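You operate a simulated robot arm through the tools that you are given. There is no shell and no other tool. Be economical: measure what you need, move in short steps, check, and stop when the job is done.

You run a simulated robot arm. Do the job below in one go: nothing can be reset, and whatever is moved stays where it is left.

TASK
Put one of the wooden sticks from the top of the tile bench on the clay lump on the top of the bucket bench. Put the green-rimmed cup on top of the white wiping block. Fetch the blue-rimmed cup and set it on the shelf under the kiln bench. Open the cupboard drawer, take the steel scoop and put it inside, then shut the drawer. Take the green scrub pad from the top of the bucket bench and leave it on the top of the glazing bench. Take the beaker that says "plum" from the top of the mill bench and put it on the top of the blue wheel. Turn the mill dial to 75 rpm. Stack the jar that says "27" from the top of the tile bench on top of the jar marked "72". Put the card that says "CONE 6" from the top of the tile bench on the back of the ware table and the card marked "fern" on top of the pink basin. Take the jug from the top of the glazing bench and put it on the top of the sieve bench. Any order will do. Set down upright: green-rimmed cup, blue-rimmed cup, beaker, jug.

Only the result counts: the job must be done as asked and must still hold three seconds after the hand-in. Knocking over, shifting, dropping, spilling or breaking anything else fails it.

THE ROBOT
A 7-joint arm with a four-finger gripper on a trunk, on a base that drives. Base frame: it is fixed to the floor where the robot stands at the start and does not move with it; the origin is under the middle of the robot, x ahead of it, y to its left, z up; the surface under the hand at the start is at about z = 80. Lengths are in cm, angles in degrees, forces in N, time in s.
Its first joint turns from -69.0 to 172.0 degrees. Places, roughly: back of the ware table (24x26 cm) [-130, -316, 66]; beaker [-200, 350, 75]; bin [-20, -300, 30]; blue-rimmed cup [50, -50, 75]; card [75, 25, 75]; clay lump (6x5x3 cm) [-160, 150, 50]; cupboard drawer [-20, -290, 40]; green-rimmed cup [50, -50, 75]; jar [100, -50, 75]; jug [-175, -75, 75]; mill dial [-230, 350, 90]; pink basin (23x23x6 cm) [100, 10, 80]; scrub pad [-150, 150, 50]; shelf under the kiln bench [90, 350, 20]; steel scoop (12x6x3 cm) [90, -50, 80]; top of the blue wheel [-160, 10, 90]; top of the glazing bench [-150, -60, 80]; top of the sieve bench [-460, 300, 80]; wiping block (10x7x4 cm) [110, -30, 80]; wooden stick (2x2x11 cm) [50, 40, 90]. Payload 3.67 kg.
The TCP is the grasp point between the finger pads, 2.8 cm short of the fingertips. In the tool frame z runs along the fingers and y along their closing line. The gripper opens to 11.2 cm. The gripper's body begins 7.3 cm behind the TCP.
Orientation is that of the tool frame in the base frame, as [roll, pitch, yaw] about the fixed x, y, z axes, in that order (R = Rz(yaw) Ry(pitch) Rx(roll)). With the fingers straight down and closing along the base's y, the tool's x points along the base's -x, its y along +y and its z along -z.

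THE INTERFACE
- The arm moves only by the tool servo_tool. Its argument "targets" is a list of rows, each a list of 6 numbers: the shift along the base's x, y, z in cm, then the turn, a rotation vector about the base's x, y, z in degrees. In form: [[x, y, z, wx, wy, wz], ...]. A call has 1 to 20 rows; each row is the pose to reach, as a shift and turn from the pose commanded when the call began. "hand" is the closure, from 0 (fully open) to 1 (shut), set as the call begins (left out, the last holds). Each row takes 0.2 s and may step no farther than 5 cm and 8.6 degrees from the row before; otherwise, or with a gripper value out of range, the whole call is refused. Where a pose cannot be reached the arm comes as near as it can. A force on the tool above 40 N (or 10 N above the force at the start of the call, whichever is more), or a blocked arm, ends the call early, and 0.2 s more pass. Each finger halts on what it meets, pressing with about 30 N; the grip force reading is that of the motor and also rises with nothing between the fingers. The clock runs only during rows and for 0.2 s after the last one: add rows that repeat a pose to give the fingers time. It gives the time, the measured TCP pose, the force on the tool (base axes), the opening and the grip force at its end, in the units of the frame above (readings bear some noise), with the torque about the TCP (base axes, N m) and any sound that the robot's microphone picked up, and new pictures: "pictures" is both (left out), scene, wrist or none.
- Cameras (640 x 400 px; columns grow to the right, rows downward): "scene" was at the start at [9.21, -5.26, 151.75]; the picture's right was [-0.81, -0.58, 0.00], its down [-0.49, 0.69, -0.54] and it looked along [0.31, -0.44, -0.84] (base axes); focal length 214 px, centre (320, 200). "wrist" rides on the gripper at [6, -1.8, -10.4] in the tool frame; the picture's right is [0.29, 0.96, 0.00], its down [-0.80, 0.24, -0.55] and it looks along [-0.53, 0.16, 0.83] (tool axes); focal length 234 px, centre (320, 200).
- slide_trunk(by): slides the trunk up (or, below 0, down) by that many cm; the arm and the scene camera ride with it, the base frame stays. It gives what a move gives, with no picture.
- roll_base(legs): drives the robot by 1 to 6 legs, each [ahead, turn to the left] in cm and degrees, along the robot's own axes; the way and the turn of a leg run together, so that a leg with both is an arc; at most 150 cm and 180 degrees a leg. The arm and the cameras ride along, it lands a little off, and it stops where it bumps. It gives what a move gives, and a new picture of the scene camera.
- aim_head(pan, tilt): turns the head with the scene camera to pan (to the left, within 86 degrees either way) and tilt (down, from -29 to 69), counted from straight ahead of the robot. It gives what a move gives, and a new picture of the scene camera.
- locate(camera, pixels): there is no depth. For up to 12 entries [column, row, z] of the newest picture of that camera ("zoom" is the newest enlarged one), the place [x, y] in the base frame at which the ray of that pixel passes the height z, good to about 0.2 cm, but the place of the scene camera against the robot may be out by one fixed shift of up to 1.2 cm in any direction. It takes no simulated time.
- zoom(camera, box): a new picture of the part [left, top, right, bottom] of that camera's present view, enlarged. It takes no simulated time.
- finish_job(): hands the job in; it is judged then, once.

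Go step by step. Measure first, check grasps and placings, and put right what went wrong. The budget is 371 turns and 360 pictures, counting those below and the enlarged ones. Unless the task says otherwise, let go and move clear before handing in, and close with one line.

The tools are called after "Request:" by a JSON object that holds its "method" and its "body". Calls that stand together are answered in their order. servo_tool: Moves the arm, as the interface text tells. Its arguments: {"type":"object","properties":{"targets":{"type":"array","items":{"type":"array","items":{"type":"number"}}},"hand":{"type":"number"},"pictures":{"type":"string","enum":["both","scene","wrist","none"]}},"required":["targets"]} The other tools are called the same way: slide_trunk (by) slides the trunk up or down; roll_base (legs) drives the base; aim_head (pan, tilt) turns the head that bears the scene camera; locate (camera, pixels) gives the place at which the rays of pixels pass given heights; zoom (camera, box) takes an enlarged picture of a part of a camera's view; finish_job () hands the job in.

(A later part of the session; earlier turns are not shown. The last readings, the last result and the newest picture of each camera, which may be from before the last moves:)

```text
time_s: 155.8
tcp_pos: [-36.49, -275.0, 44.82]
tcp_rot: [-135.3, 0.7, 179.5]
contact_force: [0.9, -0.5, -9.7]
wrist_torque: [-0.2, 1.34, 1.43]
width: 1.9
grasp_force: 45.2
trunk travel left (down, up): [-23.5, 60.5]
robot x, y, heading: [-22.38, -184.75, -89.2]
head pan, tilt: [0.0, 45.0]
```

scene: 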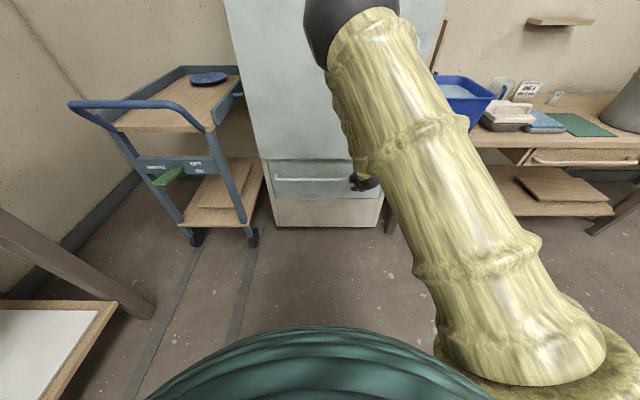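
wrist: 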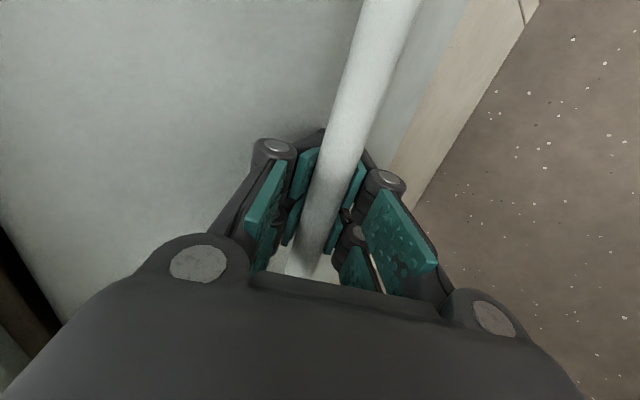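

Gripped. I'll pull the drawer out with the arm in small steps.

Request:
{"method": "servo_tool", "body": {"targets": [[0, 1, 0, 0, 0, 0], [0, 2.5, 0, 0, 0, 0], [0, 4, 0, 0, 0, 0], [0, 5.5, 0, 0, 0, 0], [0, 7, 0, 0, 0, 0], [0, 9, 0, 0, 0, 0], [0, 11, 0, 0, 0, 0]], "pictures": "both"}}

```text
time_s: 157.4
tcp_pos: [-37.51, -263.26, 44.15]
tcp_rot: [-136.0, 1.1, 178.5]
contact_force: [8.4, 1.1, 29.4]
wrist_torque: [0.8, 0.28, 1.26]
width: 1.24
grasp_force: 44.7
trunk travel left (down, up): [-23.5, 60.5]
robot x, y, heading: [-22.09, -184.89, -89.6]
head pan, tilt: [0.0, 45.0]
```

scene: 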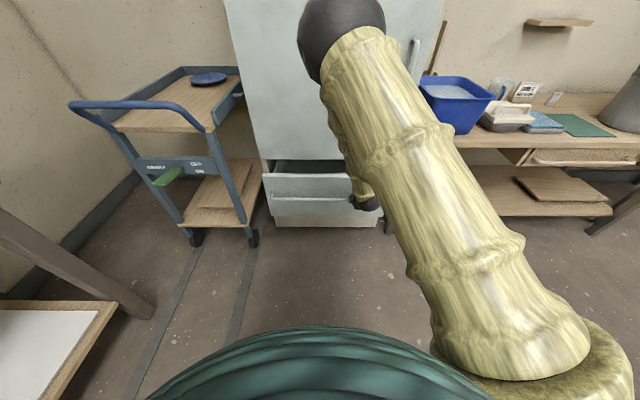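
wrist: 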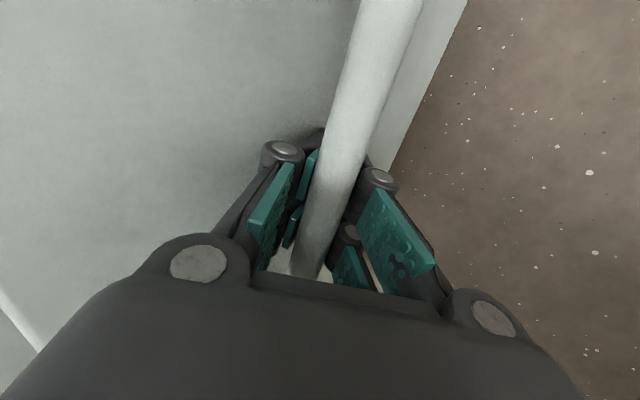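

The drawer is sliding out. Continue, easing upward slightly.

Request:
{"method": "servo_tool", "body": {"targets": [[0, 1.5, 0.4, 0, 0, 0], [0, 3, 0.5, 0, 0, 0], [0, 4.5, 0.5, 0, 0, 0], [0, 6, 0.5, 0, 0, 0], [0, 7.5, 0.5, 0, 0, 0], [0, 9, 0.5, 0, 0, 0], [0, 10.5, 0.5, 0, 0, 0]], "pictures": "both"}}

```text
time_s: 158.0
tcp_pos: [-37.71, -261.34, 44.15]
tcp_rot: [-136.3, 1.4, 178.4]
contact_force: [8.9, -1.1, 22.9]
wrist_torque: [1.05, -0.47, 2.01]
width: 1.23
grasp_force: 44.7
trunk travel left (down, up): [-23.5, 60.5]
robot x, y, heading: [-22.55, -184.8, -89.1]
head pan, tilt: [0.0, 45.0]
stopped in row 2: the force on the tool passed its limit at 41 N (the readings are from after the stop); the commanded pose is now the measured one
```

scene: 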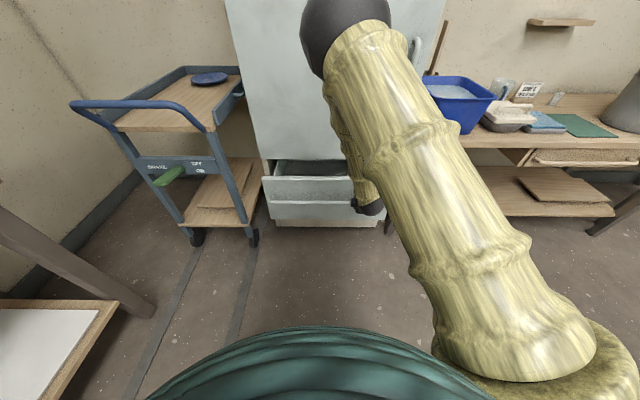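
wrist: 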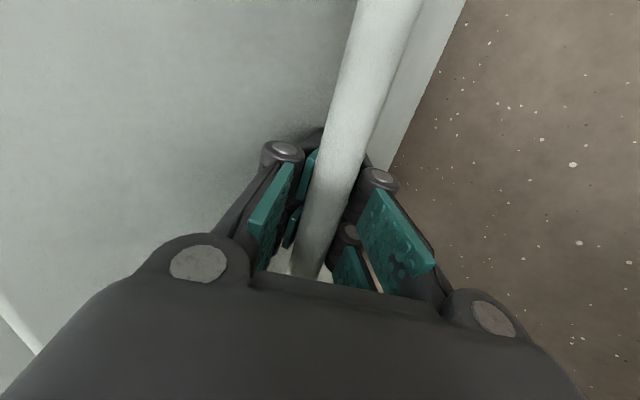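

Request:
{"method": "servo_tool", "body": {"targets": [[-0.3, 1.2, 0.5, 0, 0, 0], [-0.3, 2.6, 0.8, 0, 0, 0], [-0.3, 4, 0.8, 0, 0, 0], [-0.3, 5.4, 0.8, 0, 0, 0], [-0.3, 6.8, 0.8, 0, 0, 0], [-0.3, 8.2, 0.8, 0, 0, 0], [-0.3, 9.5, 0.8, 0, 0, 0]], "pictures": "scene"}}

```text
time_s: 158.3
tcp_pos: [-37.67, -260.94, 43.97]
tcp_rot: [-136.3, 1.7, 178.4]
contact_force: [5.3, -0.8, 17.6]
wrist_torque: [1.07, -0.26, 1.93]
width: 1.23
grasp_force: 44.7
trunk travel left (down, up): [-23.5, 60.5]
robot x, y, heading: [-22.35, -184.48, -89.1]
head pan, tilt: [0.0, 45.0]
stopped in row 1: the force on the tool passed its limit at 44 N (the readings are from after the stop); the commanded pose is now the measured one
```

scene: 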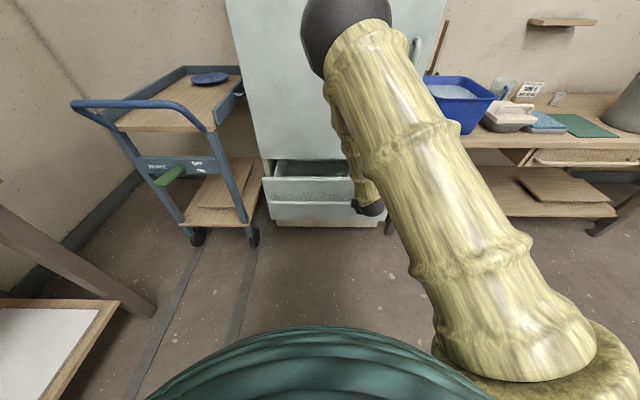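

The arm strains here. I'll pull with the base instead.

Request:
{"method": "roll_base", "body": {"legs": [[-12, 0]]}}

```text
time_s: 159.5
tcp_pos: [-37.8, -248.98, 43.88]
tcp_rot: [-136.4, 1.7, 178.4]
contact_force: [17.3, 1.6, 18.5]
wrist_torque: [0.93, 0.01, 1.62]
width: 1.22
grasp_force: 45.0
trunk travel left (down, up): [-23.5, 60.5]
robot x, y, heading: [-22.91, -172.77, -88.8]
head pan, tilt: [0.0, 45.0]
```

scene: 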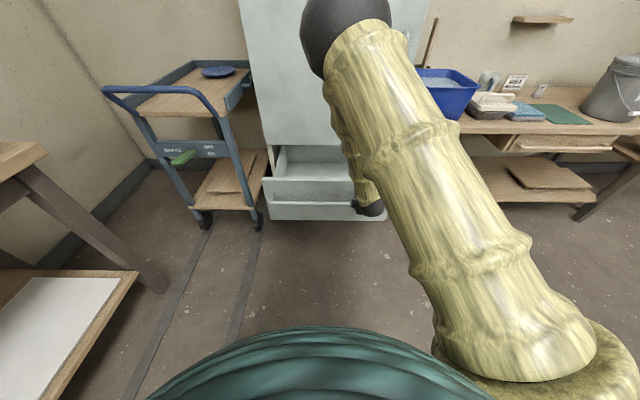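

The drawer is 26 cm open. Release and back out along the tool axis.

Request:
{"method": "servo_tool", "body": {"targets": [[0, 0, 0, 0, 0, 0], [0, 0, 0, 0, 0, 0]], "hand": 0.55, "pictures": "none"}}

Request:
{"method": "servo_tool", "body": {"targets": [[0, 1.5, 1.5, 0, 0, 0], [0, 3, 3, 0, 0, 0], [0, 5, 5, 0, 0, 0], [-3, 6, 7, 0, 0, 0], [-7, 6, 8, 0, 0, 0]], "pictures": "both"}}

```text
time_s: 160.1
tcp_pos: [-37.85, -249.07, 43.78]
tcp_rot: [-136.5, 1.8, 178.4]
contact_force: [-2.8, 0.3, 1.2]
wrist_torque: [0.09, 0.01, 0.14]
width: 5.28
grasp_force: 0.7
trunk travel left (down, up): [-23.5, 60.5]
robot x, y, heading: [-22.54, -172.92, -88.9]
head pan, tilt: [0.0, 45.0]
```

```text
time_s: 160.9
tcp_pos: [-39.38, -243.11, 43.01]
tcp_rot: [-140.3, 2.3, 176.8]
contact_force: [3.2, -23.7, 18.9]
wrist_torque: [0.6, 0.13, 1.12]
width: 6.72
grasp_force: 13.7
trunk travel left (down, up): [-23.5, 60.5]
robot x, y, heading: [-22.34, -172.78, -88.6]
head pan, tilt: [0.0, 45.0]
stopped in row 3: the force on the tool passed its limit at 87 N (the readings are from after the stop); the commanded pose is now the measured one
```

scene: 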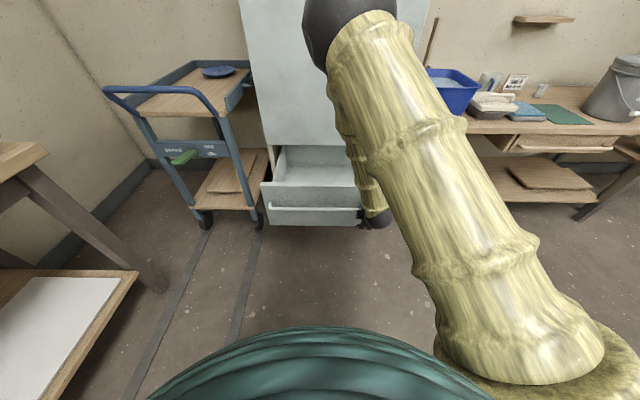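
wrist: 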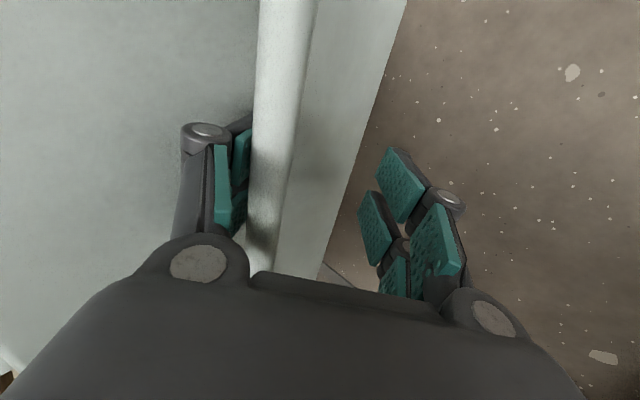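

The upper finger is hooking the bar because the arm failed to rise. I'll open a bit more and retreat while drifting to −x where the arm moves freely.

Request:
{"method": "servo_tool", "body": {"targets": [[-1, -1, 0.2, 0, 0, 0], [-2, -1, 0.6, 0, 0, 0], [-3, -0.3, 1.5, 0, 0, 0], [-4.5, 0.5, 2.5, 0, 0, 0], [-6, 1.5, 3.5, 0, 0, 0], [-7.5, 2.5, 4.5, 0, 0, 0]], "hand": 0.4, "pictures": "wrist"}}

```text
time_s: 162.3
tcp_pos: [-46.93, -240.44, 47.25]
tcp_rot: [-140.8, 2.3, 177.0]
contact_force: [-0.1, -0.8, 0.4]
wrist_torque: [0.0, 0.02, -0.02]
width: 6.73
grasp_force: 0.1
trunk travel left (down, up): [-23.5, 60.5]
robot x, y, heading: [-22.66, -172.7, -89.0]
head pan, tilt: [0.0, 45.0]
```

wrist: 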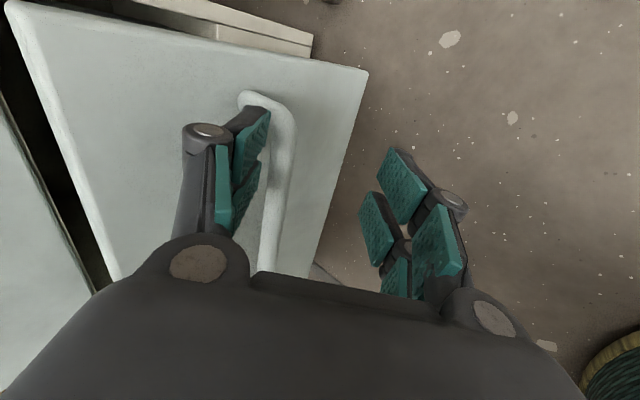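

Request:
{"method": "servo_tool", "body": {"targets": [[0, 0.9, 1.2, 0, 0, 0], [0, 1.9, 2.4, 0, 0, 0], [0, 2.9, 3.6, 0, 0, 0], [0, 4.2, 5.2, 0, 0, 0], [0, 5.5, 7, 0, 0, 0]], "pictures": "both"}}

```text
time_s: 163.7
tcp_pos: [-47.96, -233.4, 51.6]
tcp_rot: [-143.8, 3.3, 174.8]
contact_force: [-0.2, 0.6, 0.5]
wrist_torque: [-0.01, -0.02, -0.02]
width: 6.74
grasp_force: 0.1
trunk travel left (down, up): [-23.5, 60.5]
robot x, y, heading: [-22.44, -172.86, -89.0]
head pan, tilt: [0.0, 45.0]
stopped in row 5: the arm was blocked; the commanded pose is now the measured one
```

scene: 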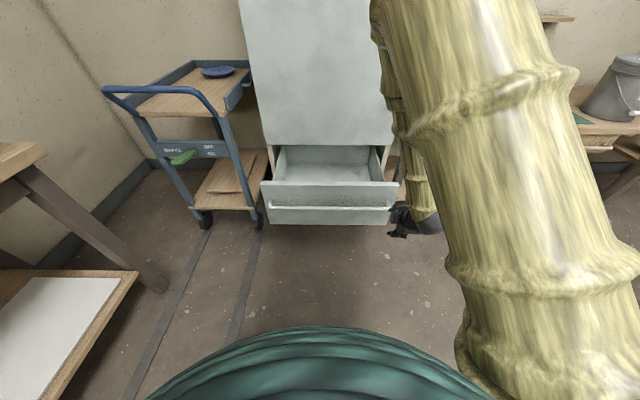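
wrist: 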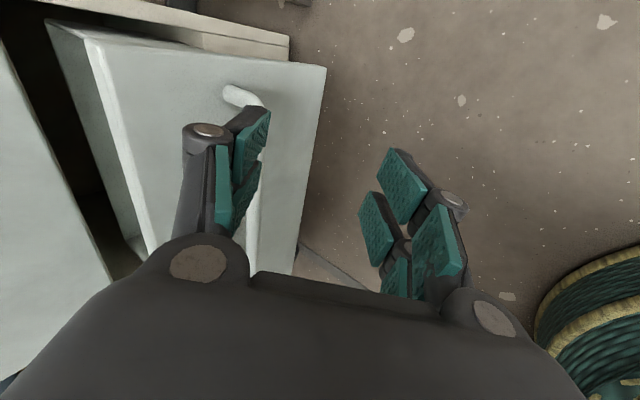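

Clear of the bar. I'll back the base away, raise the trunk, and turn the tool down again.

Request:
{"method": "roll_base", "body": {"legs": [[-20, 0]]}}

Request:
{"method": "slide_trunk", "body": {"by": 44}}

Request:
{"method": "servo_tool", "body": {"targets": [[-1, 0, 0, 8, 0, 0], [-2, -1, 0, 16, 0, 0], [-3, -2, 0, 24, 2, 2], [-4, -3, 0, 31, 3, 4], [-4, -4, 0, 36, 3, 5], [-4, -4, 0, 36, 3, 5]], "hand": 0, "pictures": "scene"}}

```text
time_s: 165.3
tcp_pos: [-48.4, -213.89, 51.6]
tcp_rot: [-143.7, 3.5, 174.8]
contact_force: [-0.2, -0.2, 0.0]
wrist_torque: [-0.02, 0.02, 0.04]
width: 6.71
grasp_force: 0.1
trunk travel left (down, up): [-23.5, 60.5]
robot x, y, heading: [-23.21, -153.22, -88.9]
head pan, tilt: [0.0, 45.0]
```

scene: 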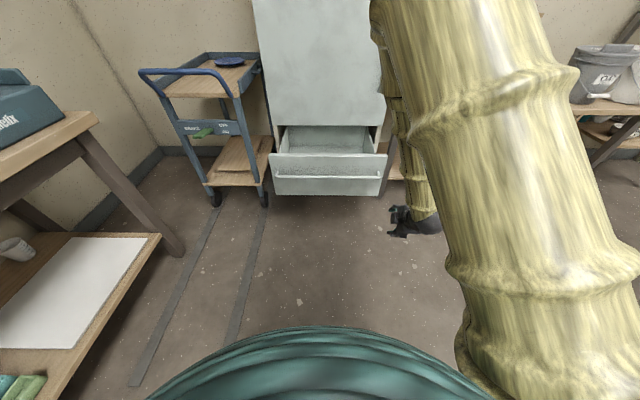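

```text
refused: 44 is not a number from -40 to 40
```

```text
time_s: 166.7
tcp_pos: [-52.42, -217.82, 51.59]
tcp_rot: [-179.6, -1.7, 179.5]
contact_force: [0.4, 0.0, 0.1]
wrist_torque: [0.01, -0.02, -0.01]
width: 11.21
grasp_force: 0.1
trunk travel left (down, up): [-23.5, 60.5]
robot x, y, heading: [-22.89, -153.16, -89.1]
head pan, tilt: [0.0, 45.0]
```

scene: 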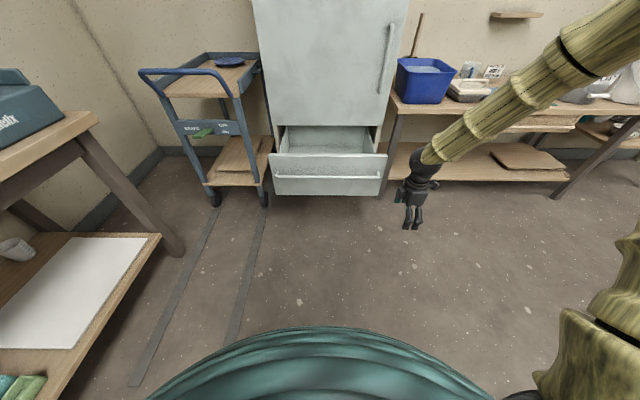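

Request:
{"method": "zoom", "body": {"camera": "scene", "box": [250, 100, 410, 210]}}

Request:
{"method": "locate", "body": {"camera": "scene", "pixels": [[273, 156, 49], [386, 157, 49], [330, 152, 49], [330, 178, 44], [330, 130, 32], [330, 145, 32], [283, 193, 25]]}}

Request:
{"method": "slide_trunk", "body": {"by": 40}}

Request:
{"method": "slide_trunk", "body": {"by": 4}}

```text
3.64 times, centred on (330, 155) of scene
```

zoom: 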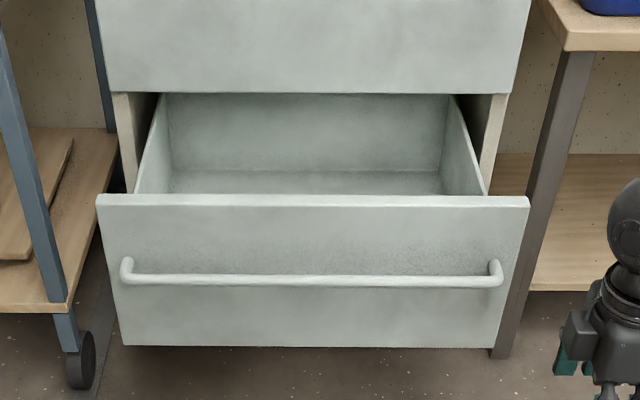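

```text
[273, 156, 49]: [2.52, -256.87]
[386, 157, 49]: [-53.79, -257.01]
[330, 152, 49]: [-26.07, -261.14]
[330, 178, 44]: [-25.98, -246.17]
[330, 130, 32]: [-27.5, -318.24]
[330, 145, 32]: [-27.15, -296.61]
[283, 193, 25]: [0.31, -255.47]
```

```text
time_s: 170.5
tcp_pos: [-52.45, -217.73, 91.62]
tcp_rot: [-179.5, -1.6, 179.4]
contact_force: [-0.4, -0.5, 0.5]
wrist_torque: [-0.03, 0.06, -0.03]
width: 11.18
grasp_force: 0.0
trunk travel left (down, up): [-63.5, 20.5]
robot x, y, heading: [-22.87, -152.91, -89.3]
head pan, tilt: [0.0, 45.0]
```

```text
time_s: 171.3
tcp_pos: [-52.44, -217.84, 95.5]
tcp_rot: [-179.6, -1.7, 179.4]
contact_force: [0.0, -1.0, -0.4]
wrist_torque: [0.0, 0.03, -0.02]
width: 11.19
grasp_force: 0.1
trunk travel left (down, up): [-67.5, 16.5]
robot x, y, heading: [-22.92, -153.44, -88.9]
head pan, tilt: [0.0, 45.0]
```

Drawer is open about 32 cm. Now I'll turn the hand back to its normal yaw, raise it and go back for the scoop.

Request:
{"method": "servo_tool", "body": {"targets": [[2, 1, 1.5, 0, 0, -8.5], [4, 2, 3, 0, 0, -17], [6, 3, 4.5, 0, 0, -25.5], [8, 4, 6, 0, 0, -34], [10, 5, 7.5, 0, 0, -42.5], [12, 6, 9, 0, 0, -51], [14, 7, 10.5, 0, 0, -59.5], [16, 8, 12, 0, 0, -68], [18, 9, 13.5, 0, 0, -76.5], [20, 10, 15, 0, 0, -84], [22, 10, 15, 0.4, 1.7, -88.5], [22, 10, 15, 0.4, 1.7, -88.5]], "pictures": "none"}}

Request:
{"method": "roll_base", "body": {"legs": [[-111, 0], [0, 89], [29, 0]]}}

Request:
{"method": "aim_head", "body": {"pan": 0, "tilt": 60}}

```text
time_s: 173.9
tcp_pos: [-30.5, -207.65, 110.63]
tcp_rot: [-178.8, -2.9, 90.8]
contact_force: [-0.5, -0.3, 0.5]
wrist_torque: [-0.02, -0.03, 0.01]
width: 11.23
grasp_force: 0.0
trunk travel left (down, up): [-67.5, 16.5]
robot x, y, heading: [-23.25, -153.04, -89.1]
head pan, tilt: [0.0, 45.0]
```

```text
time_s: 184.9
tcp_pos: [58.19, -51.3, 110.47]
tcp_rot: [-178.7, -3.0, -179.0]
contact_force: [0.2, 0.1, -0.2]
wrist_torque: [0.0, 0.03, -0.04]
width: 11.22
grasp_force: 0.1
trunk travel left (down, up): [-67.5, 16.5]
robot x, y, heading: [3.95, -44.05, 1.3]
head pan, tilt: [0.0, 45.0]
```

scene: 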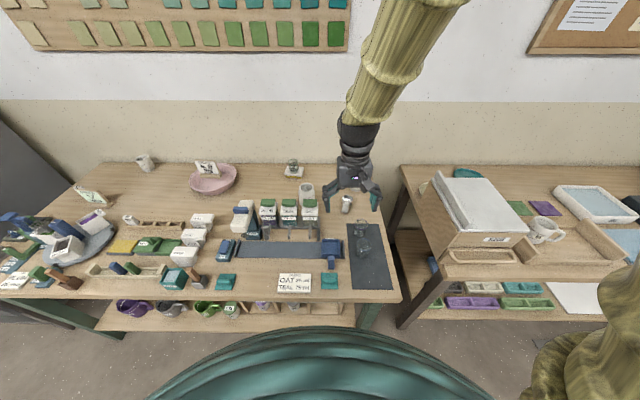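

```text
time_s: 185.7
tcp_pos: [57.87, -51.28, 110.54]
tcp_rot: [-178.6, -3.0, -179.0]
contact_force: [-0.6, -0.4, 0.0]
wrist_torque: [0.01, 0.03, 0.01]
width: 11.2
grasp_force: 0.0
trunk travel left (down, up): [-67.5, 16.5]
robot x, y, heading: [3.58, -44.03, 1.3]
head pan, tilt: [0.0, 60.0]
```

scene: 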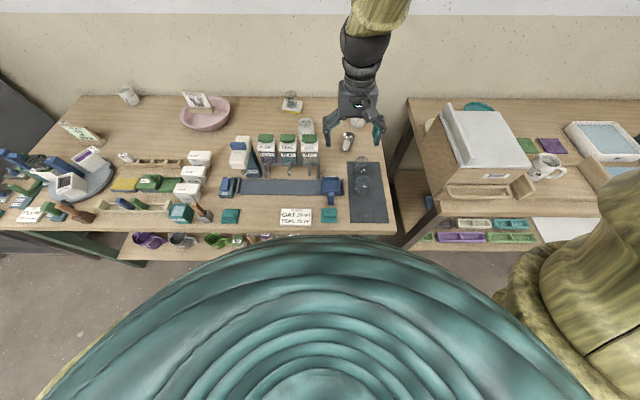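

Request:
{"method": "servo_tool", "body": {"targets": [[4, -1, -1, 0.5, -1, -0.3], [8, -2, -3, 1, -2, -0.6], [12, -3, -5, 1.4, -3, -1], [16, -3.5, -7, 1.4, -3, -1], [20, -3.5, -9, 1.4, -3, -1], [24, -3.5, -11, 1.4, -3, -1], [24, -3.5, -11, 1.4, -3, -1]], "pictures": "wrist"}}

Request:
{"method": "zoom", "body": {"camera": "wrist", "box": [220, 60, 420, 220]}}

```text
time_s: 187.3
tcp_pos: [81.83, -54.76, 99.54]
tcp_rot: [180.0, 0.1, 179.9]
contact_force: [0.5, 0.4, 0.0]
wrist_torque: [-0.04, -0.03, 0.0]
width: 11.19
grasp_force: 0.1
trunk travel left (down, up): [-67.5, 16.5]
robot x, y, heading: [3.76, -43.63, 1.0]
head pan, tilt: [0.0, 60.0]
```

wrist: 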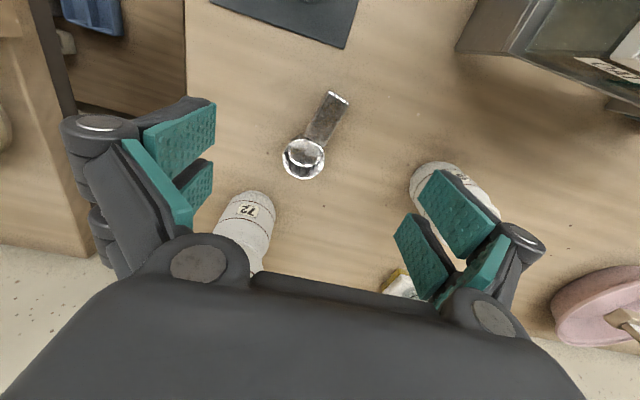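

```text
2.50 times, centred on (320, 140) of wrist
```

zoom: 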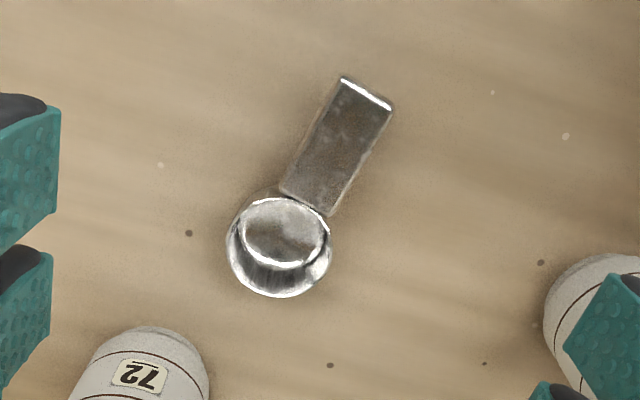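

Request:
{"method": "locate", "body": {"camera": "zoom", "pixels": [[367, 92, 82], [308, 200, 82], [337, 145, 82], [280, 245, 82], [229, 245, 82], [333, 245, 82], [280, 297, 83]]}}

```text
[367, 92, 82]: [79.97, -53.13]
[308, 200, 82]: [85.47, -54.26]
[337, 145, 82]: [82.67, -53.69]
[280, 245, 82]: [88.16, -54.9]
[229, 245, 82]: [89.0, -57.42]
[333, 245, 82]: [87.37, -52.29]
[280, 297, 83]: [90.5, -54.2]
```

The scoop's handle runs from (80,-53.1) to the bowl at (88,-54.9). I'll grip the handle close to the bowl, with the hand yawed −11.6° and partly open.

Request:
{"method": "servo_tool", "body": {"targets": [[1.3, 0.4, -4, 0, 0, -6], [2.6, 0.7, -8, 0, 0, -11.6], [2.6, 0.7, -11, 0, 0, -11.6], [2.6, 0.7, -11, 0, 0, -11.6]], "hand": 0.4, "pictures": "wrist"}}

```text
time_s: 188.3
tcp_pos: [84.7, -53.82, 88.59]
tcp_rot: [179.9, 0.1, 168.5]
contact_force: [0.2, -0.2, 0.0]
wrist_torque: [-0.02, -0.01, -0.02]
width: 6.71
grasp_force: 0.0
trunk travel left (down, up): [-67.5, 16.5]
robot x, y, heading: [3.4, -43.56, 1.2]
head pan, tilt: [0.0, 60.0]
```

wrist: 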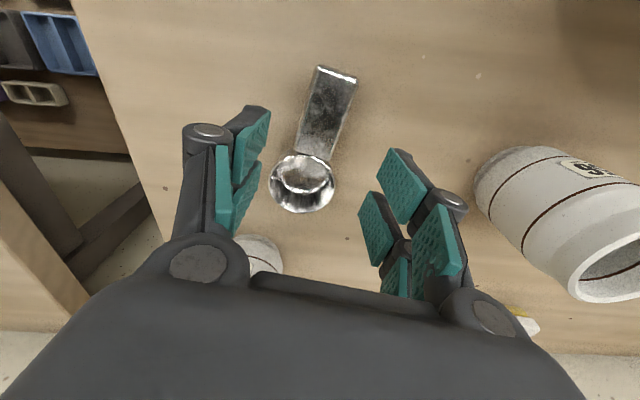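

Request:
{"method": "locate", "body": {"camera": "wrist", "pixels": [[317, 153, 81.5], [338, 72, 81.5], [300, 140, 81.5], [337, 150, 81.5], [302, 182, 82.5], [270, 183, 82], [336, 183, 82]]}}

```text
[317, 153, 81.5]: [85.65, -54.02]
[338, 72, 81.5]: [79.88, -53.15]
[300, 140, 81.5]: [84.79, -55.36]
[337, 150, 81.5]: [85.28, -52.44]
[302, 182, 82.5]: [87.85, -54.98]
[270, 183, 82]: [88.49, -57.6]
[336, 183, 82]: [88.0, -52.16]
```

Request:
{"method": "servo_tool", "body": {"targets": [[-0.3, 0, -2.5, 0, 0, 0], [-0.3, 0, -4.5, 0, 0, 0], [-0.3, 0, -5.5, 0, 0, 0], [-0.3, 0, -5.5, 0, 0, 0]], "pictures": "wrist"}}

Request:
{"method": "servo_tool", "body": {"targets": [[0, 0, 0, 0, 0, 0], [0, 0, 0, 0, 0, 0], [0, 0, 0, 0, 0, 0]], "hand": 1, "pictures": "wrist"}}

```text
time_s: 189.3
tcp_pos: [84.42, -54.08, 83.0]
tcp_rot: [179.9, 0.1, 168.4]
contact_force: [-0.3, -0.1, 0.7]
wrist_torque: [0.0, 0.0, -0.01]
width: 6.73
grasp_force: 0.0
trunk travel left (down, up): [-67.5, 16.5]
robot x, y, heading: [3.48, -43.91, 1.0]
head pan, tilt: [0.0, 60.0]
```

wrist: 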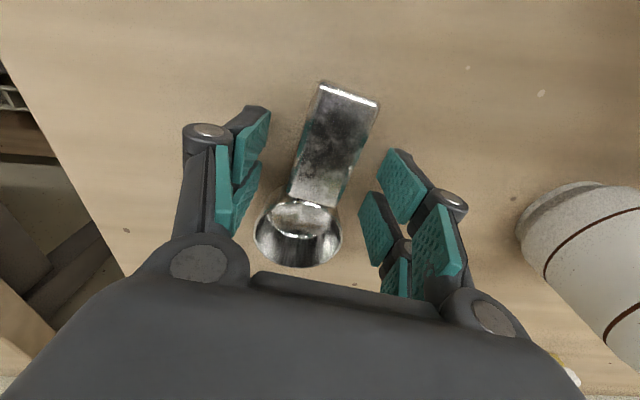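

```text
time_s: 190.1
tcp_pos: [84.41, -54.14, 82.91]
tcp_rot: [179.9, -0.1, 168.4]
contact_force: [-0.3, -0.2, 0.6]
wrist_torque: [-0.03, -0.02, 0.04]
width: 2.83
grasp_force: 30.3
trunk travel left (down, up): [-67.5, 16.5]
robot x, y, heading: [3.91, -44.07, 1.3]
head pan, tilt: [0.0, 60.0]
```

wrist: 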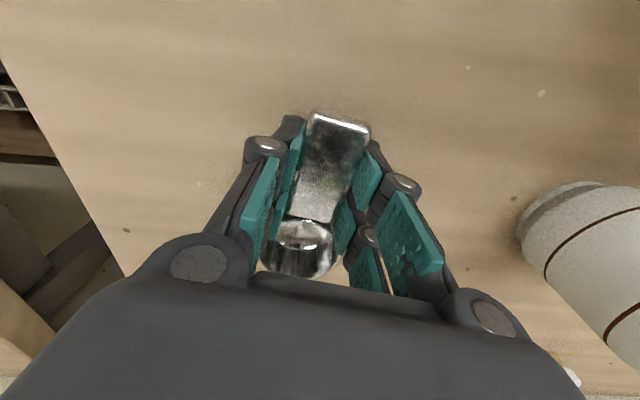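

Request:
{"method": "servo_tool", "body": {"targets": [[0, 0, 2, 0, 0, 0], [0, 0, 5, 0, 0, 0], [0, 0, 9, 0, 0, 0], [0, 0, 13, 0, 0, 0], [0, 0, 13, 0, 0, 0]], "pictures": "both"}}

Request:
{"method": "zoom", "body": {"camera": "scene", "box": [300, 60, 420, 160]}}

```text
time_s: 191.3
tcp_pos: [84.48, -54.19, 96.01]
tcp_rot: [180.0, 0.1, 168.4]
contact_force: [0.6, 0.0, -0.8]
wrist_torque: [0.03, 0.02, 0.01]
width: 2.86
grasp_force: 29.7
trunk travel left (down, up): [-67.5, 16.5]
robot x, y, heading: [3.63, -43.83, 1.2]
head pan, tilt: [0.0, 60.0]
```

scene: 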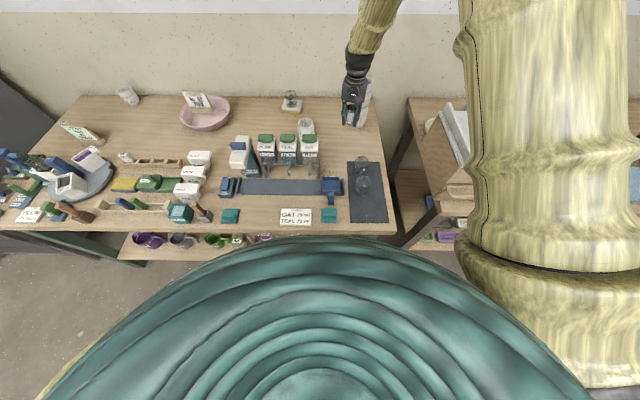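
wrist: 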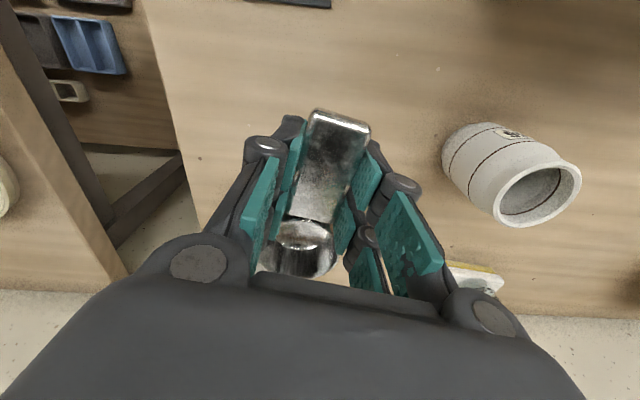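

```text
4.00 times, centred on (360, 110) of scene
```

zoom: 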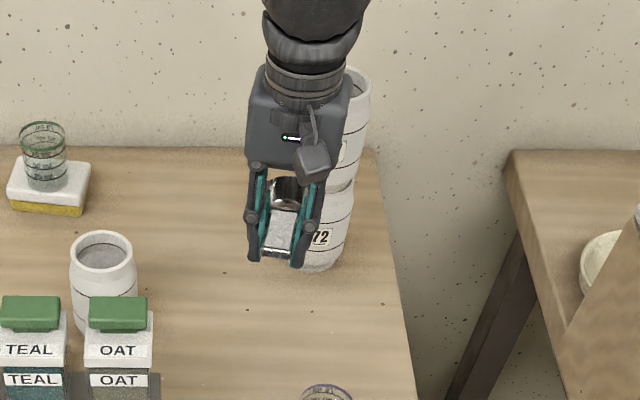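

Scoop held. I'll raise and retract, then drive back to the drawer.

Request:
{"method": "servo_tool", "body": {"targets": [[-4, 0, 3, 0, 0, 0], [-8, 0, 6, 0, 0, 0], [-12, 0, 9, 0, 0, 0], [-16, 0, 12, 0, 0, 0], [-20, 0, 14, 0, 0, 0], [-24, 0, 14, 0, 0, 0]], "pictures": "none"}}

Request:
{"method": "roll_base", "body": {"legs": [[-18, 0], [0, -91.2], [147, 0]]}}

Request:
{"method": "aim_head", "body": {"pan": 0, "tilt": 50}}

```text
time_s: 192.7
tcp_pos: [60.18, -54.09, 109.94]
tcp_rot: [179.9, 0.1, 168.4]
contact_force: [-0.7, 0.6, -0.5]
wrist_torque: [-0.02, -0.04, 0.04]
width: 2.84
grasp_force: 30.0
trunk travel left (down, up): [-67.5, 16.5]
robot x, y, heading: [3.9, -43.85, 1.0]
head pan, tilt: [0.0, 60.0]
```

```text
time_s: 204.9
tcp_pos: [-21.74, -247.69, 109.98]
tcp_rot: [179.9, -0.1, 78.9]
contact_force: [-0.7, -0.9, -0.4]
wrist_torque: [0.04, 0.0, -0.02]
width: 2.86
grasp_force: 30.1
trunk travel left (down, up): [-67.5, 16.5]
robot x, y, heading: [-11.85, -190.91, -88.5]
head pan, tilt: [0.0, 60.0]
```

scene: 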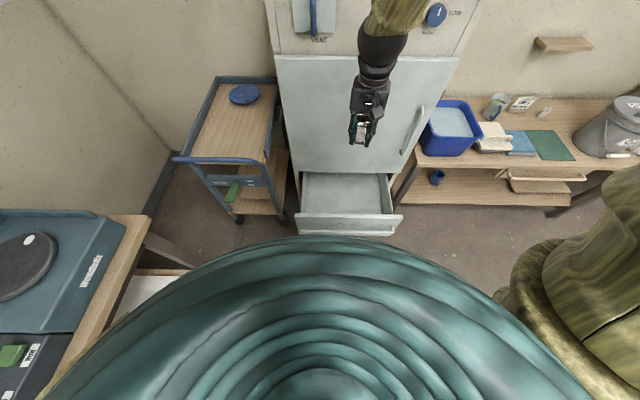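

```text
time_s: 205.7
tcp_pos: [-21.88, -247.66, 110.08]
tcp_rot: [179.9, 0.0, 78.9]
contact_force: [-0.7, 1.9, 0.0]
wrist_torque: [0.03, 0.02, -0.02]
width: 2.84
grasp_force: 30.2
trunk travel left (down, up): [-67.5, 16.5]
robot x, y, heading: [-12.46, -190.54, -88.4]
head pan, tilt: [0.0, 50.0]
```

scene: 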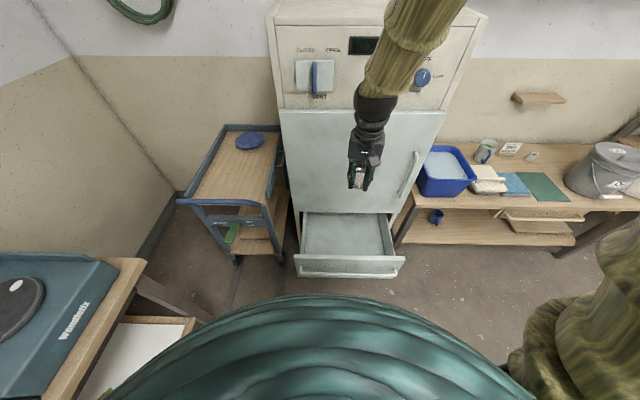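

Request:
{"method": "locate", "body": {"camera": "scene", "pixels": [[345, 235, 32], [345, 215, 32], [345, 252, 32], [300, 257, 50], [400, 257, 50], [345, 256, 50], [305, 250, 45], [388, 250, 45], [345, 212, 52]]}}

Request:
{"method": "slide_trunk", "body": {"by": -38}}

```text
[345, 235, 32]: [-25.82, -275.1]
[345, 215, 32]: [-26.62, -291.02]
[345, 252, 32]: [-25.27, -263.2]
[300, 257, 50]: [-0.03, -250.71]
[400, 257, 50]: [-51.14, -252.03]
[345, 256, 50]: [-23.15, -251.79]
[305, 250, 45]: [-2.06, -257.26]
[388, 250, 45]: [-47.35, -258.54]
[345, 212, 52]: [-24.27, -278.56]
```

```text
time_s: 209.3
tcp_pos: [-21.81, -247.63, 71.89]
tcp_rot: [179.8, 0.0, 78.9]
contact_force: [0.4, -0.1, -0.7]
wrist_torque: [0.02, 0.02, 0.0]
width: 2.85
grasp_force: 29.9
trunk travel left (down, up): [-29.5, 54.5]
robot x, y, heading: [-12.3, -190.59, -88.5]
head pan, tilt: [0.0, 50.0]
```

Request:
{"method": "servo_tool", "body": {"targets": [[-1.5, -4, 0, 0, 0, 0], [-3, -8, -1, 0, 0, 0], [-4, -12, -3, 0, 0, 0], [-4.5, -15.5, -6, 0, 0, 0], [-4.5, -15.5, -10, 0, 0, 0], [-4.5, -15.5, -14, 0, 0, 0], [-4.5, -15.5, -14, 0, 0, 0]], "pictures": "both"}}

```text
time_s: 210.9
tcp_pos: [-26.25, -263.17, 58.01]
tcp_rot: [180.0, 0.0, 78.8]
contact_force: [0.8, -0.3, -0.6]
wrist_torque: [0.03, -0.05, 0.01]
width: 2.85
grasp_force: 30.1
trunk travel left (down, up): [-29.5, 54.5]
robot x, y, heading: [-11.71, -190.88, -88.6]
head pan, tilt: [0.0, 50.0]
```

scene: 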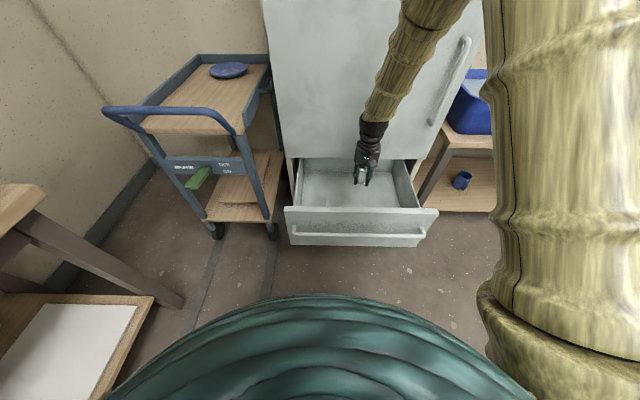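
wrist: 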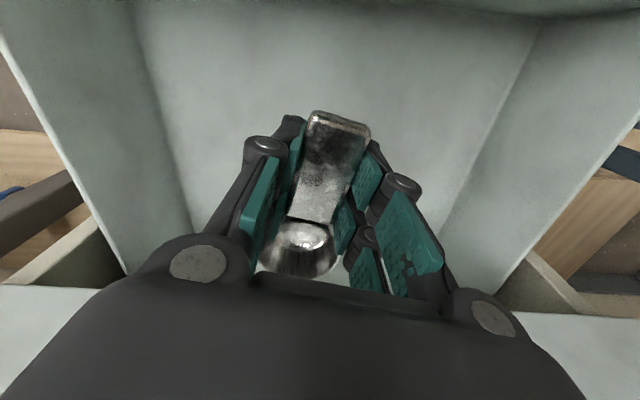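

Request:
{"method": "servo_tool", "body": {"targets": [[0, 0, -4, 0, 0, 0], [0, 0, -8, 0, 0, 0], [0, 0, -11, 0, 0, 0], [0, 0, -14, 0, 0, 0], [0, 0, -16, 0, 0, 0], [0, 0, -17.5, 0, 0, 0], [0, 0, -18.5, 0, 0, 0], [0, 0, -19.5, 0, 0, 0]], "pictures": "scene"}}

```text
time_s: 212.7
tcp_pos: [-26.12, -263.11, 38.37]
tcp_rot: [179.9, -0.1, 79.0]
contact_force: [-0.4, 0.1, -1.4]
wrist_torque: [0.0, 0.01, -0.03]
width: 2.84
grasp_force: 30.0
trunk travel left (down, up): [-29.5, 54.5]
robot x, y, heading: [-12.35, -190.69, -88.3]
head pan, tilt: [0.0, 50.0]
```

scene: 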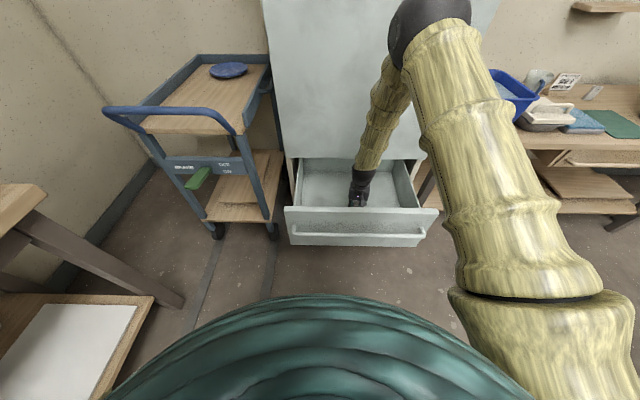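

Request:
{"method": "servo_tool", "body": {"targets": [[0, 0, -1, 0, 0, 0], [0, 0, -2, 0, 0, 0], [0, 0, -2.8, 0, 0, 0], [0, 0, -3.5, 0, 0, 0], [0, 0, -4.2, 0, 0, 0], [0, 0, -5, 0, 0, 0], [0, 0, -5.6, 0, 0, 0], [0, 0, -6.2, 0, 0, 0], [0, 0, -6.8, 0, 0, 0]], "pictures": "wrist"}}

```text
time_s: 213.6
tcp_pos: [-26.23, -263.63, 36.03]
tcp_rot: [179.8, 0.7, 79.0]
contact_force: [-1.1, -0.8, 28.3]
wrist_torque: [0.72, 0.13, 0.09]
width: 2.86
grasp_force: 29.9
trunk travel left (down, up): [-29.5, 54.5]
robot x, y, heading: [-12.14, -190.86, -88.3]
head pan, tilt: [0.0, 50.0]
stopped in row 4: the force on the tool passed its limit at 51 N (the readings are from after the stop); the commanded pose is now the measured one
```

wrist: 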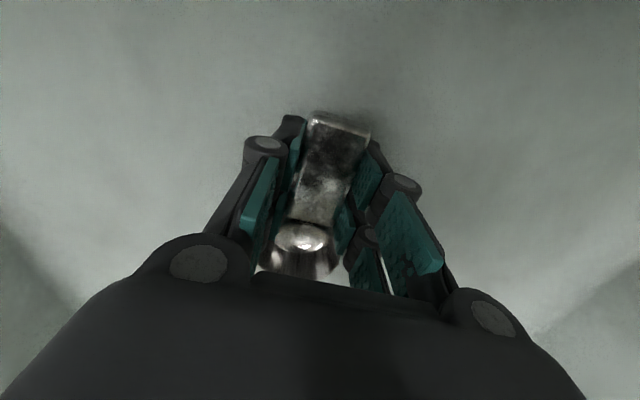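

Floor contact. Release and rise out of the drawer.

Request:
{"method": "servo_tool", "body": {"targets": [[0, 0, 0.1, 0, 0, 0], [0, 0, 0.1, 0, 0, 0]], "hand": 0.5, "pictures": "none"}}

Request:
{"method": "servo_tool", "body": {"targets": [[0, 0, 4, 0, 0, 0], [0, 0, 8, 0, 0, 0], [0, 0, 12, 0, 0, 0], [0, 0, 16, 0, 0, 0], [0, 0, 20, 0, 0, 0], [0, 0.5, 24, 0, 0, 0], [0, 4, 27, 0, 0, 0], [0, 8, 29, 0, 0, 0], [0, 12, 30, 0, 0, 0], [0, 16, 30, 0, 0, 0], [0, 20, 30, 0, 0, 0], [-2, 24, 30, 0, 0, 0], [-4, 27, 30, 0, 0, 0]], "pictures": "both"}}

Request:
{"method": "zoom", "body": {"camera": "scene", "box": [270, 140, 450, 260]}}

```text
time_s: 214.2
tcp_pos: [-26.28, -263.56, 35.75]
tcp_rot: [179.9, 0.4, 78.9]
contact_force: [-0.1, 0.8, 14.5]
wrist_torque: [0.2, -0.02, 0.04]
width: 5.66
grasp_force: 6.3
trunk travel left (down, up): [-29.5, 54.5]
robot x, y, heading: [-12.18, -190.71, -88.4]
head pan, tilt: [0.0, 50.0]
```

```text
time_s: 217.0
tcp_pos: [-30.15, -236.42, 66.1]
tcp_rot: [179.9, 0.3, 78.9]
contact_force: [0.3, 1.0, 0.0]
wrist_torque: [0.02, -0.01, 0.01]
width: 5.62
grasp_force: 0.1
trunk travel left (down, up): [-29.5, 54.5]
robot x, y, heading: [-12.01, -190.89, -88.5]
head pan, tilt: [0.0, 50.0]
```

scene: 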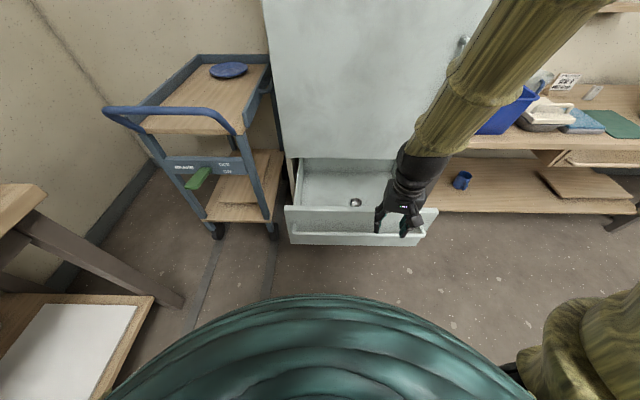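
wrist: 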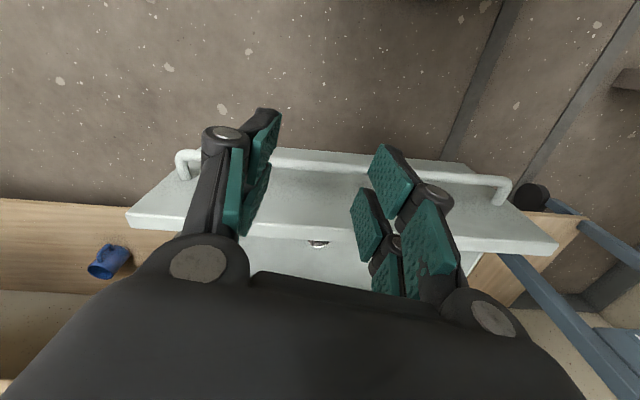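

```text
3.33 times, centred on (360, 200) of scene
```

zoom: 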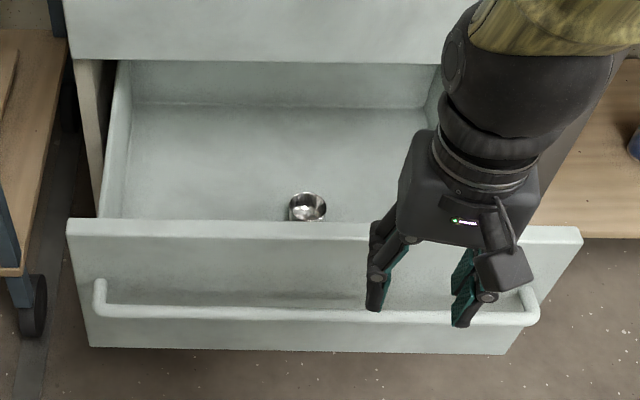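

Scoop is inside. I'll lower closed fingers in front of the bar and push the drawer shut.

Request:
{"method": "servo_tool", "body": {"targets": [[1, 2, -3, 0, 0, 0], [2, 3, -7, 0, 0, 0], [2, 3, -11, 0, 0, 0], [2, 3, -15, 0, 0, 0], [2, 3, -19, 0, 0, 0], [2, 3, -21, 0, 0, 0], [2, 1, -21, 0, 0, 0], [2, -1, -21, 0, 0, 0], [2, -3, -21, 0, 0, 0], [2, -5, -21, 0, 0, 0]], "hand": 1, "pictures": "scene"}}

```text
time_s: 219.2
tcp_pos: [-28.31, -241.59, 44.76]
tcp_rot: [179.8, 0.2, 79.0]
contact_force: [-0.3, -0.5, 0.4]
wrist_torque: [-0.02, 0.0, -0.03]
width: 0.0
grasp_force: 29.7
out of reach, approached as far as the arm can: row 1, 2, 3, 4
trunk travel left (down, up): [-29.5, 54.5]
robot x, y, heading: [-11.95, -190.78, -88.5]
head pan, tilt: [0.0, 50.0]
```

scene: 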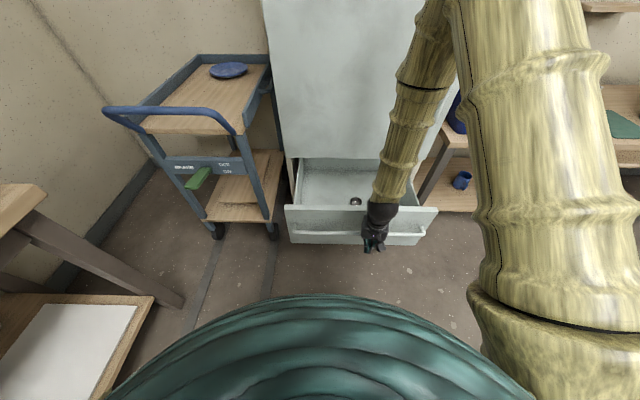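

Request:
{"method": "servo_tool", "body": {"targets": [[0, -2, 0, 0, 0, 0], [0, -4, 0, 0, 0, 0], [0, -6, 0, 0, 0, 0], [0, -8, 0, 0, 0, 0], [0, -10, 0, 0, 0, 0], [0, -12, 0, 0, 0, 0], [0, -14, 0, 0, 0, 0], [0, -16, 0, 0, 0, 0], [0, -18, 0, 0, 0, 0], [0, -20, 0, 0, 0, 0]], "pictures": "scene"}}

```text
time_s: 221.4
tcp_pos: [-28.13, -261.72, 44.87]
tcp_rot: [179.9, 0.4, 78.9]
contact_force: [0.2, 0.4, 0.4]
wrist_torque: [0.0, -0.01, 0.0]
width: 0.01
grasp_force: 30.0
trunk travel left (down, up): [-29.5, 54.5]
robot x, y, heading: [-12.01, -190.8, -88.7]
head pan, tilt: [0.0, 50.0]
```

scene: 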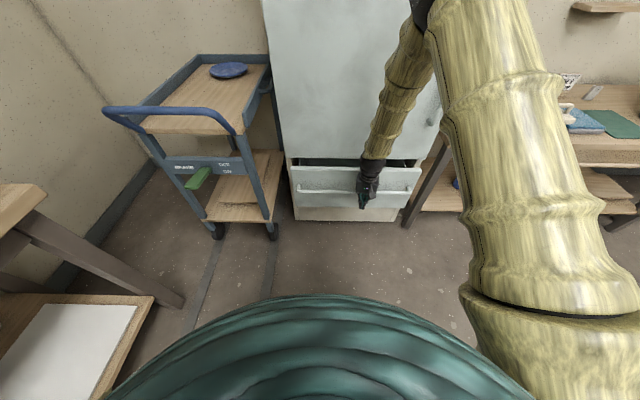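

The drawer is closing. Continue pushing until it stops.

Request:
{"method": "servo_tool", "body": {"targets": [[0, -2, 0, 0, 0, 0], [0, -4, 0, 0, 0, 0], [0, -6, 0, 0, 0, 0], [0, -8, 0, 0, 0, 0], [0, -10, 0, 0, 0, 0], [0, -11, 0, 0, 0, 0], [0, -12, 0, 0, 0, 0], [0, -13, 0, 0, 0, 0], [0, -14, 0, 0, 0, 0]], "pictures": "scene"}}

Request:
{"method": "zoom", "body": {"camera": "scene", "box": [270, 120, 450, 240]}}

```text
time_s: 222.6
tcp_pos: [-28.17, -270.28, 44.72]
tcp_rot: [-179.9, -0.1, 78.9]
contact_force: [-0.8, 7.5, 0.5]
wrist_torque: [-0.9, -0.06, 0.04]
width: 0.0
grasp_force: 30.1
trunk travel left (down, up): [-29.5, 54.5]
robot x, y, heading: [-12.06, -191.05, -88.8]
head pan, tilt: [0.0, 50.0]
stopped in row 5: the force on the tool passed its limit at 61 N (the readings are from after the stop); the commanded pose is now the measured one
```

scene: 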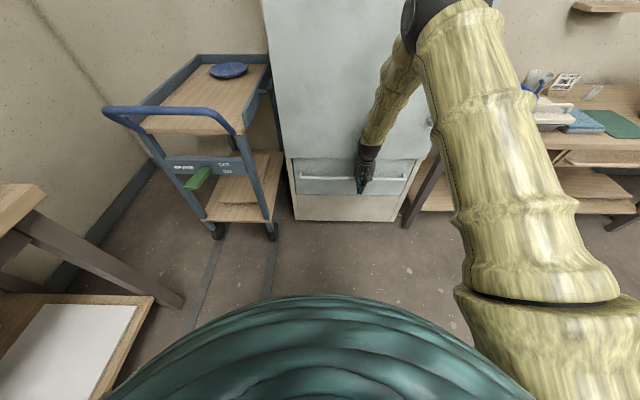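

```text
3.33 times, centred on (360, 180) of scene
```

zoom: 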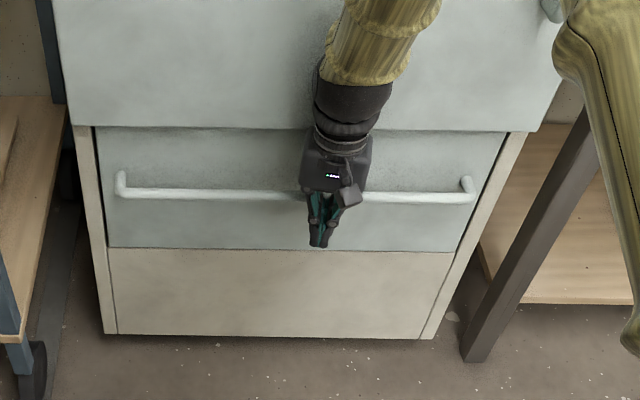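

The force came from ~12 cm above the TCP: the wrist hit the overhanging door with the drawer still ~3 cm open. I'll back off, tilt the fingers forward 35° and push again.

Request:
{"method": "servo_tool", "body": {"targets": [[0, 2, 0, 0, 0, 0], [0, 4, 0, 0, 0, 0], [-1, 4, 0.5, -8, 0, 0], [-2, 4, 1, -16, 0, 0], [-3, 4, 1.5, -24, 0, 0], [-4, 4, 2, -32, 0, 0], [-4, 4, 2, -36, 0, 0], [-4, 4, 2, -36, 0, 0]], "pictures": "both"}}

```text
time_s: 224.4
tcp_pos: [-32.41, -266.3, 46.73]
tcp_rot: [172.0, 35.2, 76.3]
contact_force: [0.4, 0.1, 0.2]
wrist_torque: [0.01, 0.01, 0.02]
width: 0.0
grasp_force: 30.1
trunk travel left (down, up): [-29.5, 54.5]
robot x, y, heading: [-12.19, -190.89, -88.4]
head pan, tilt: [0.0, 50.0]
```

scene: 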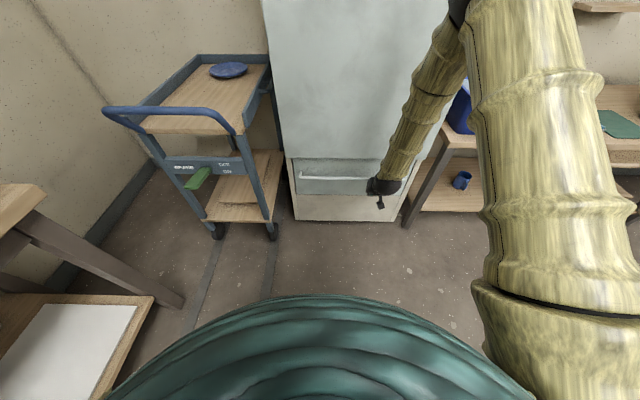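
wrist: 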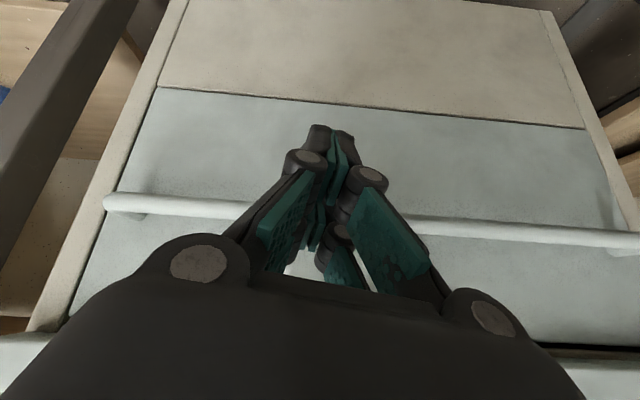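

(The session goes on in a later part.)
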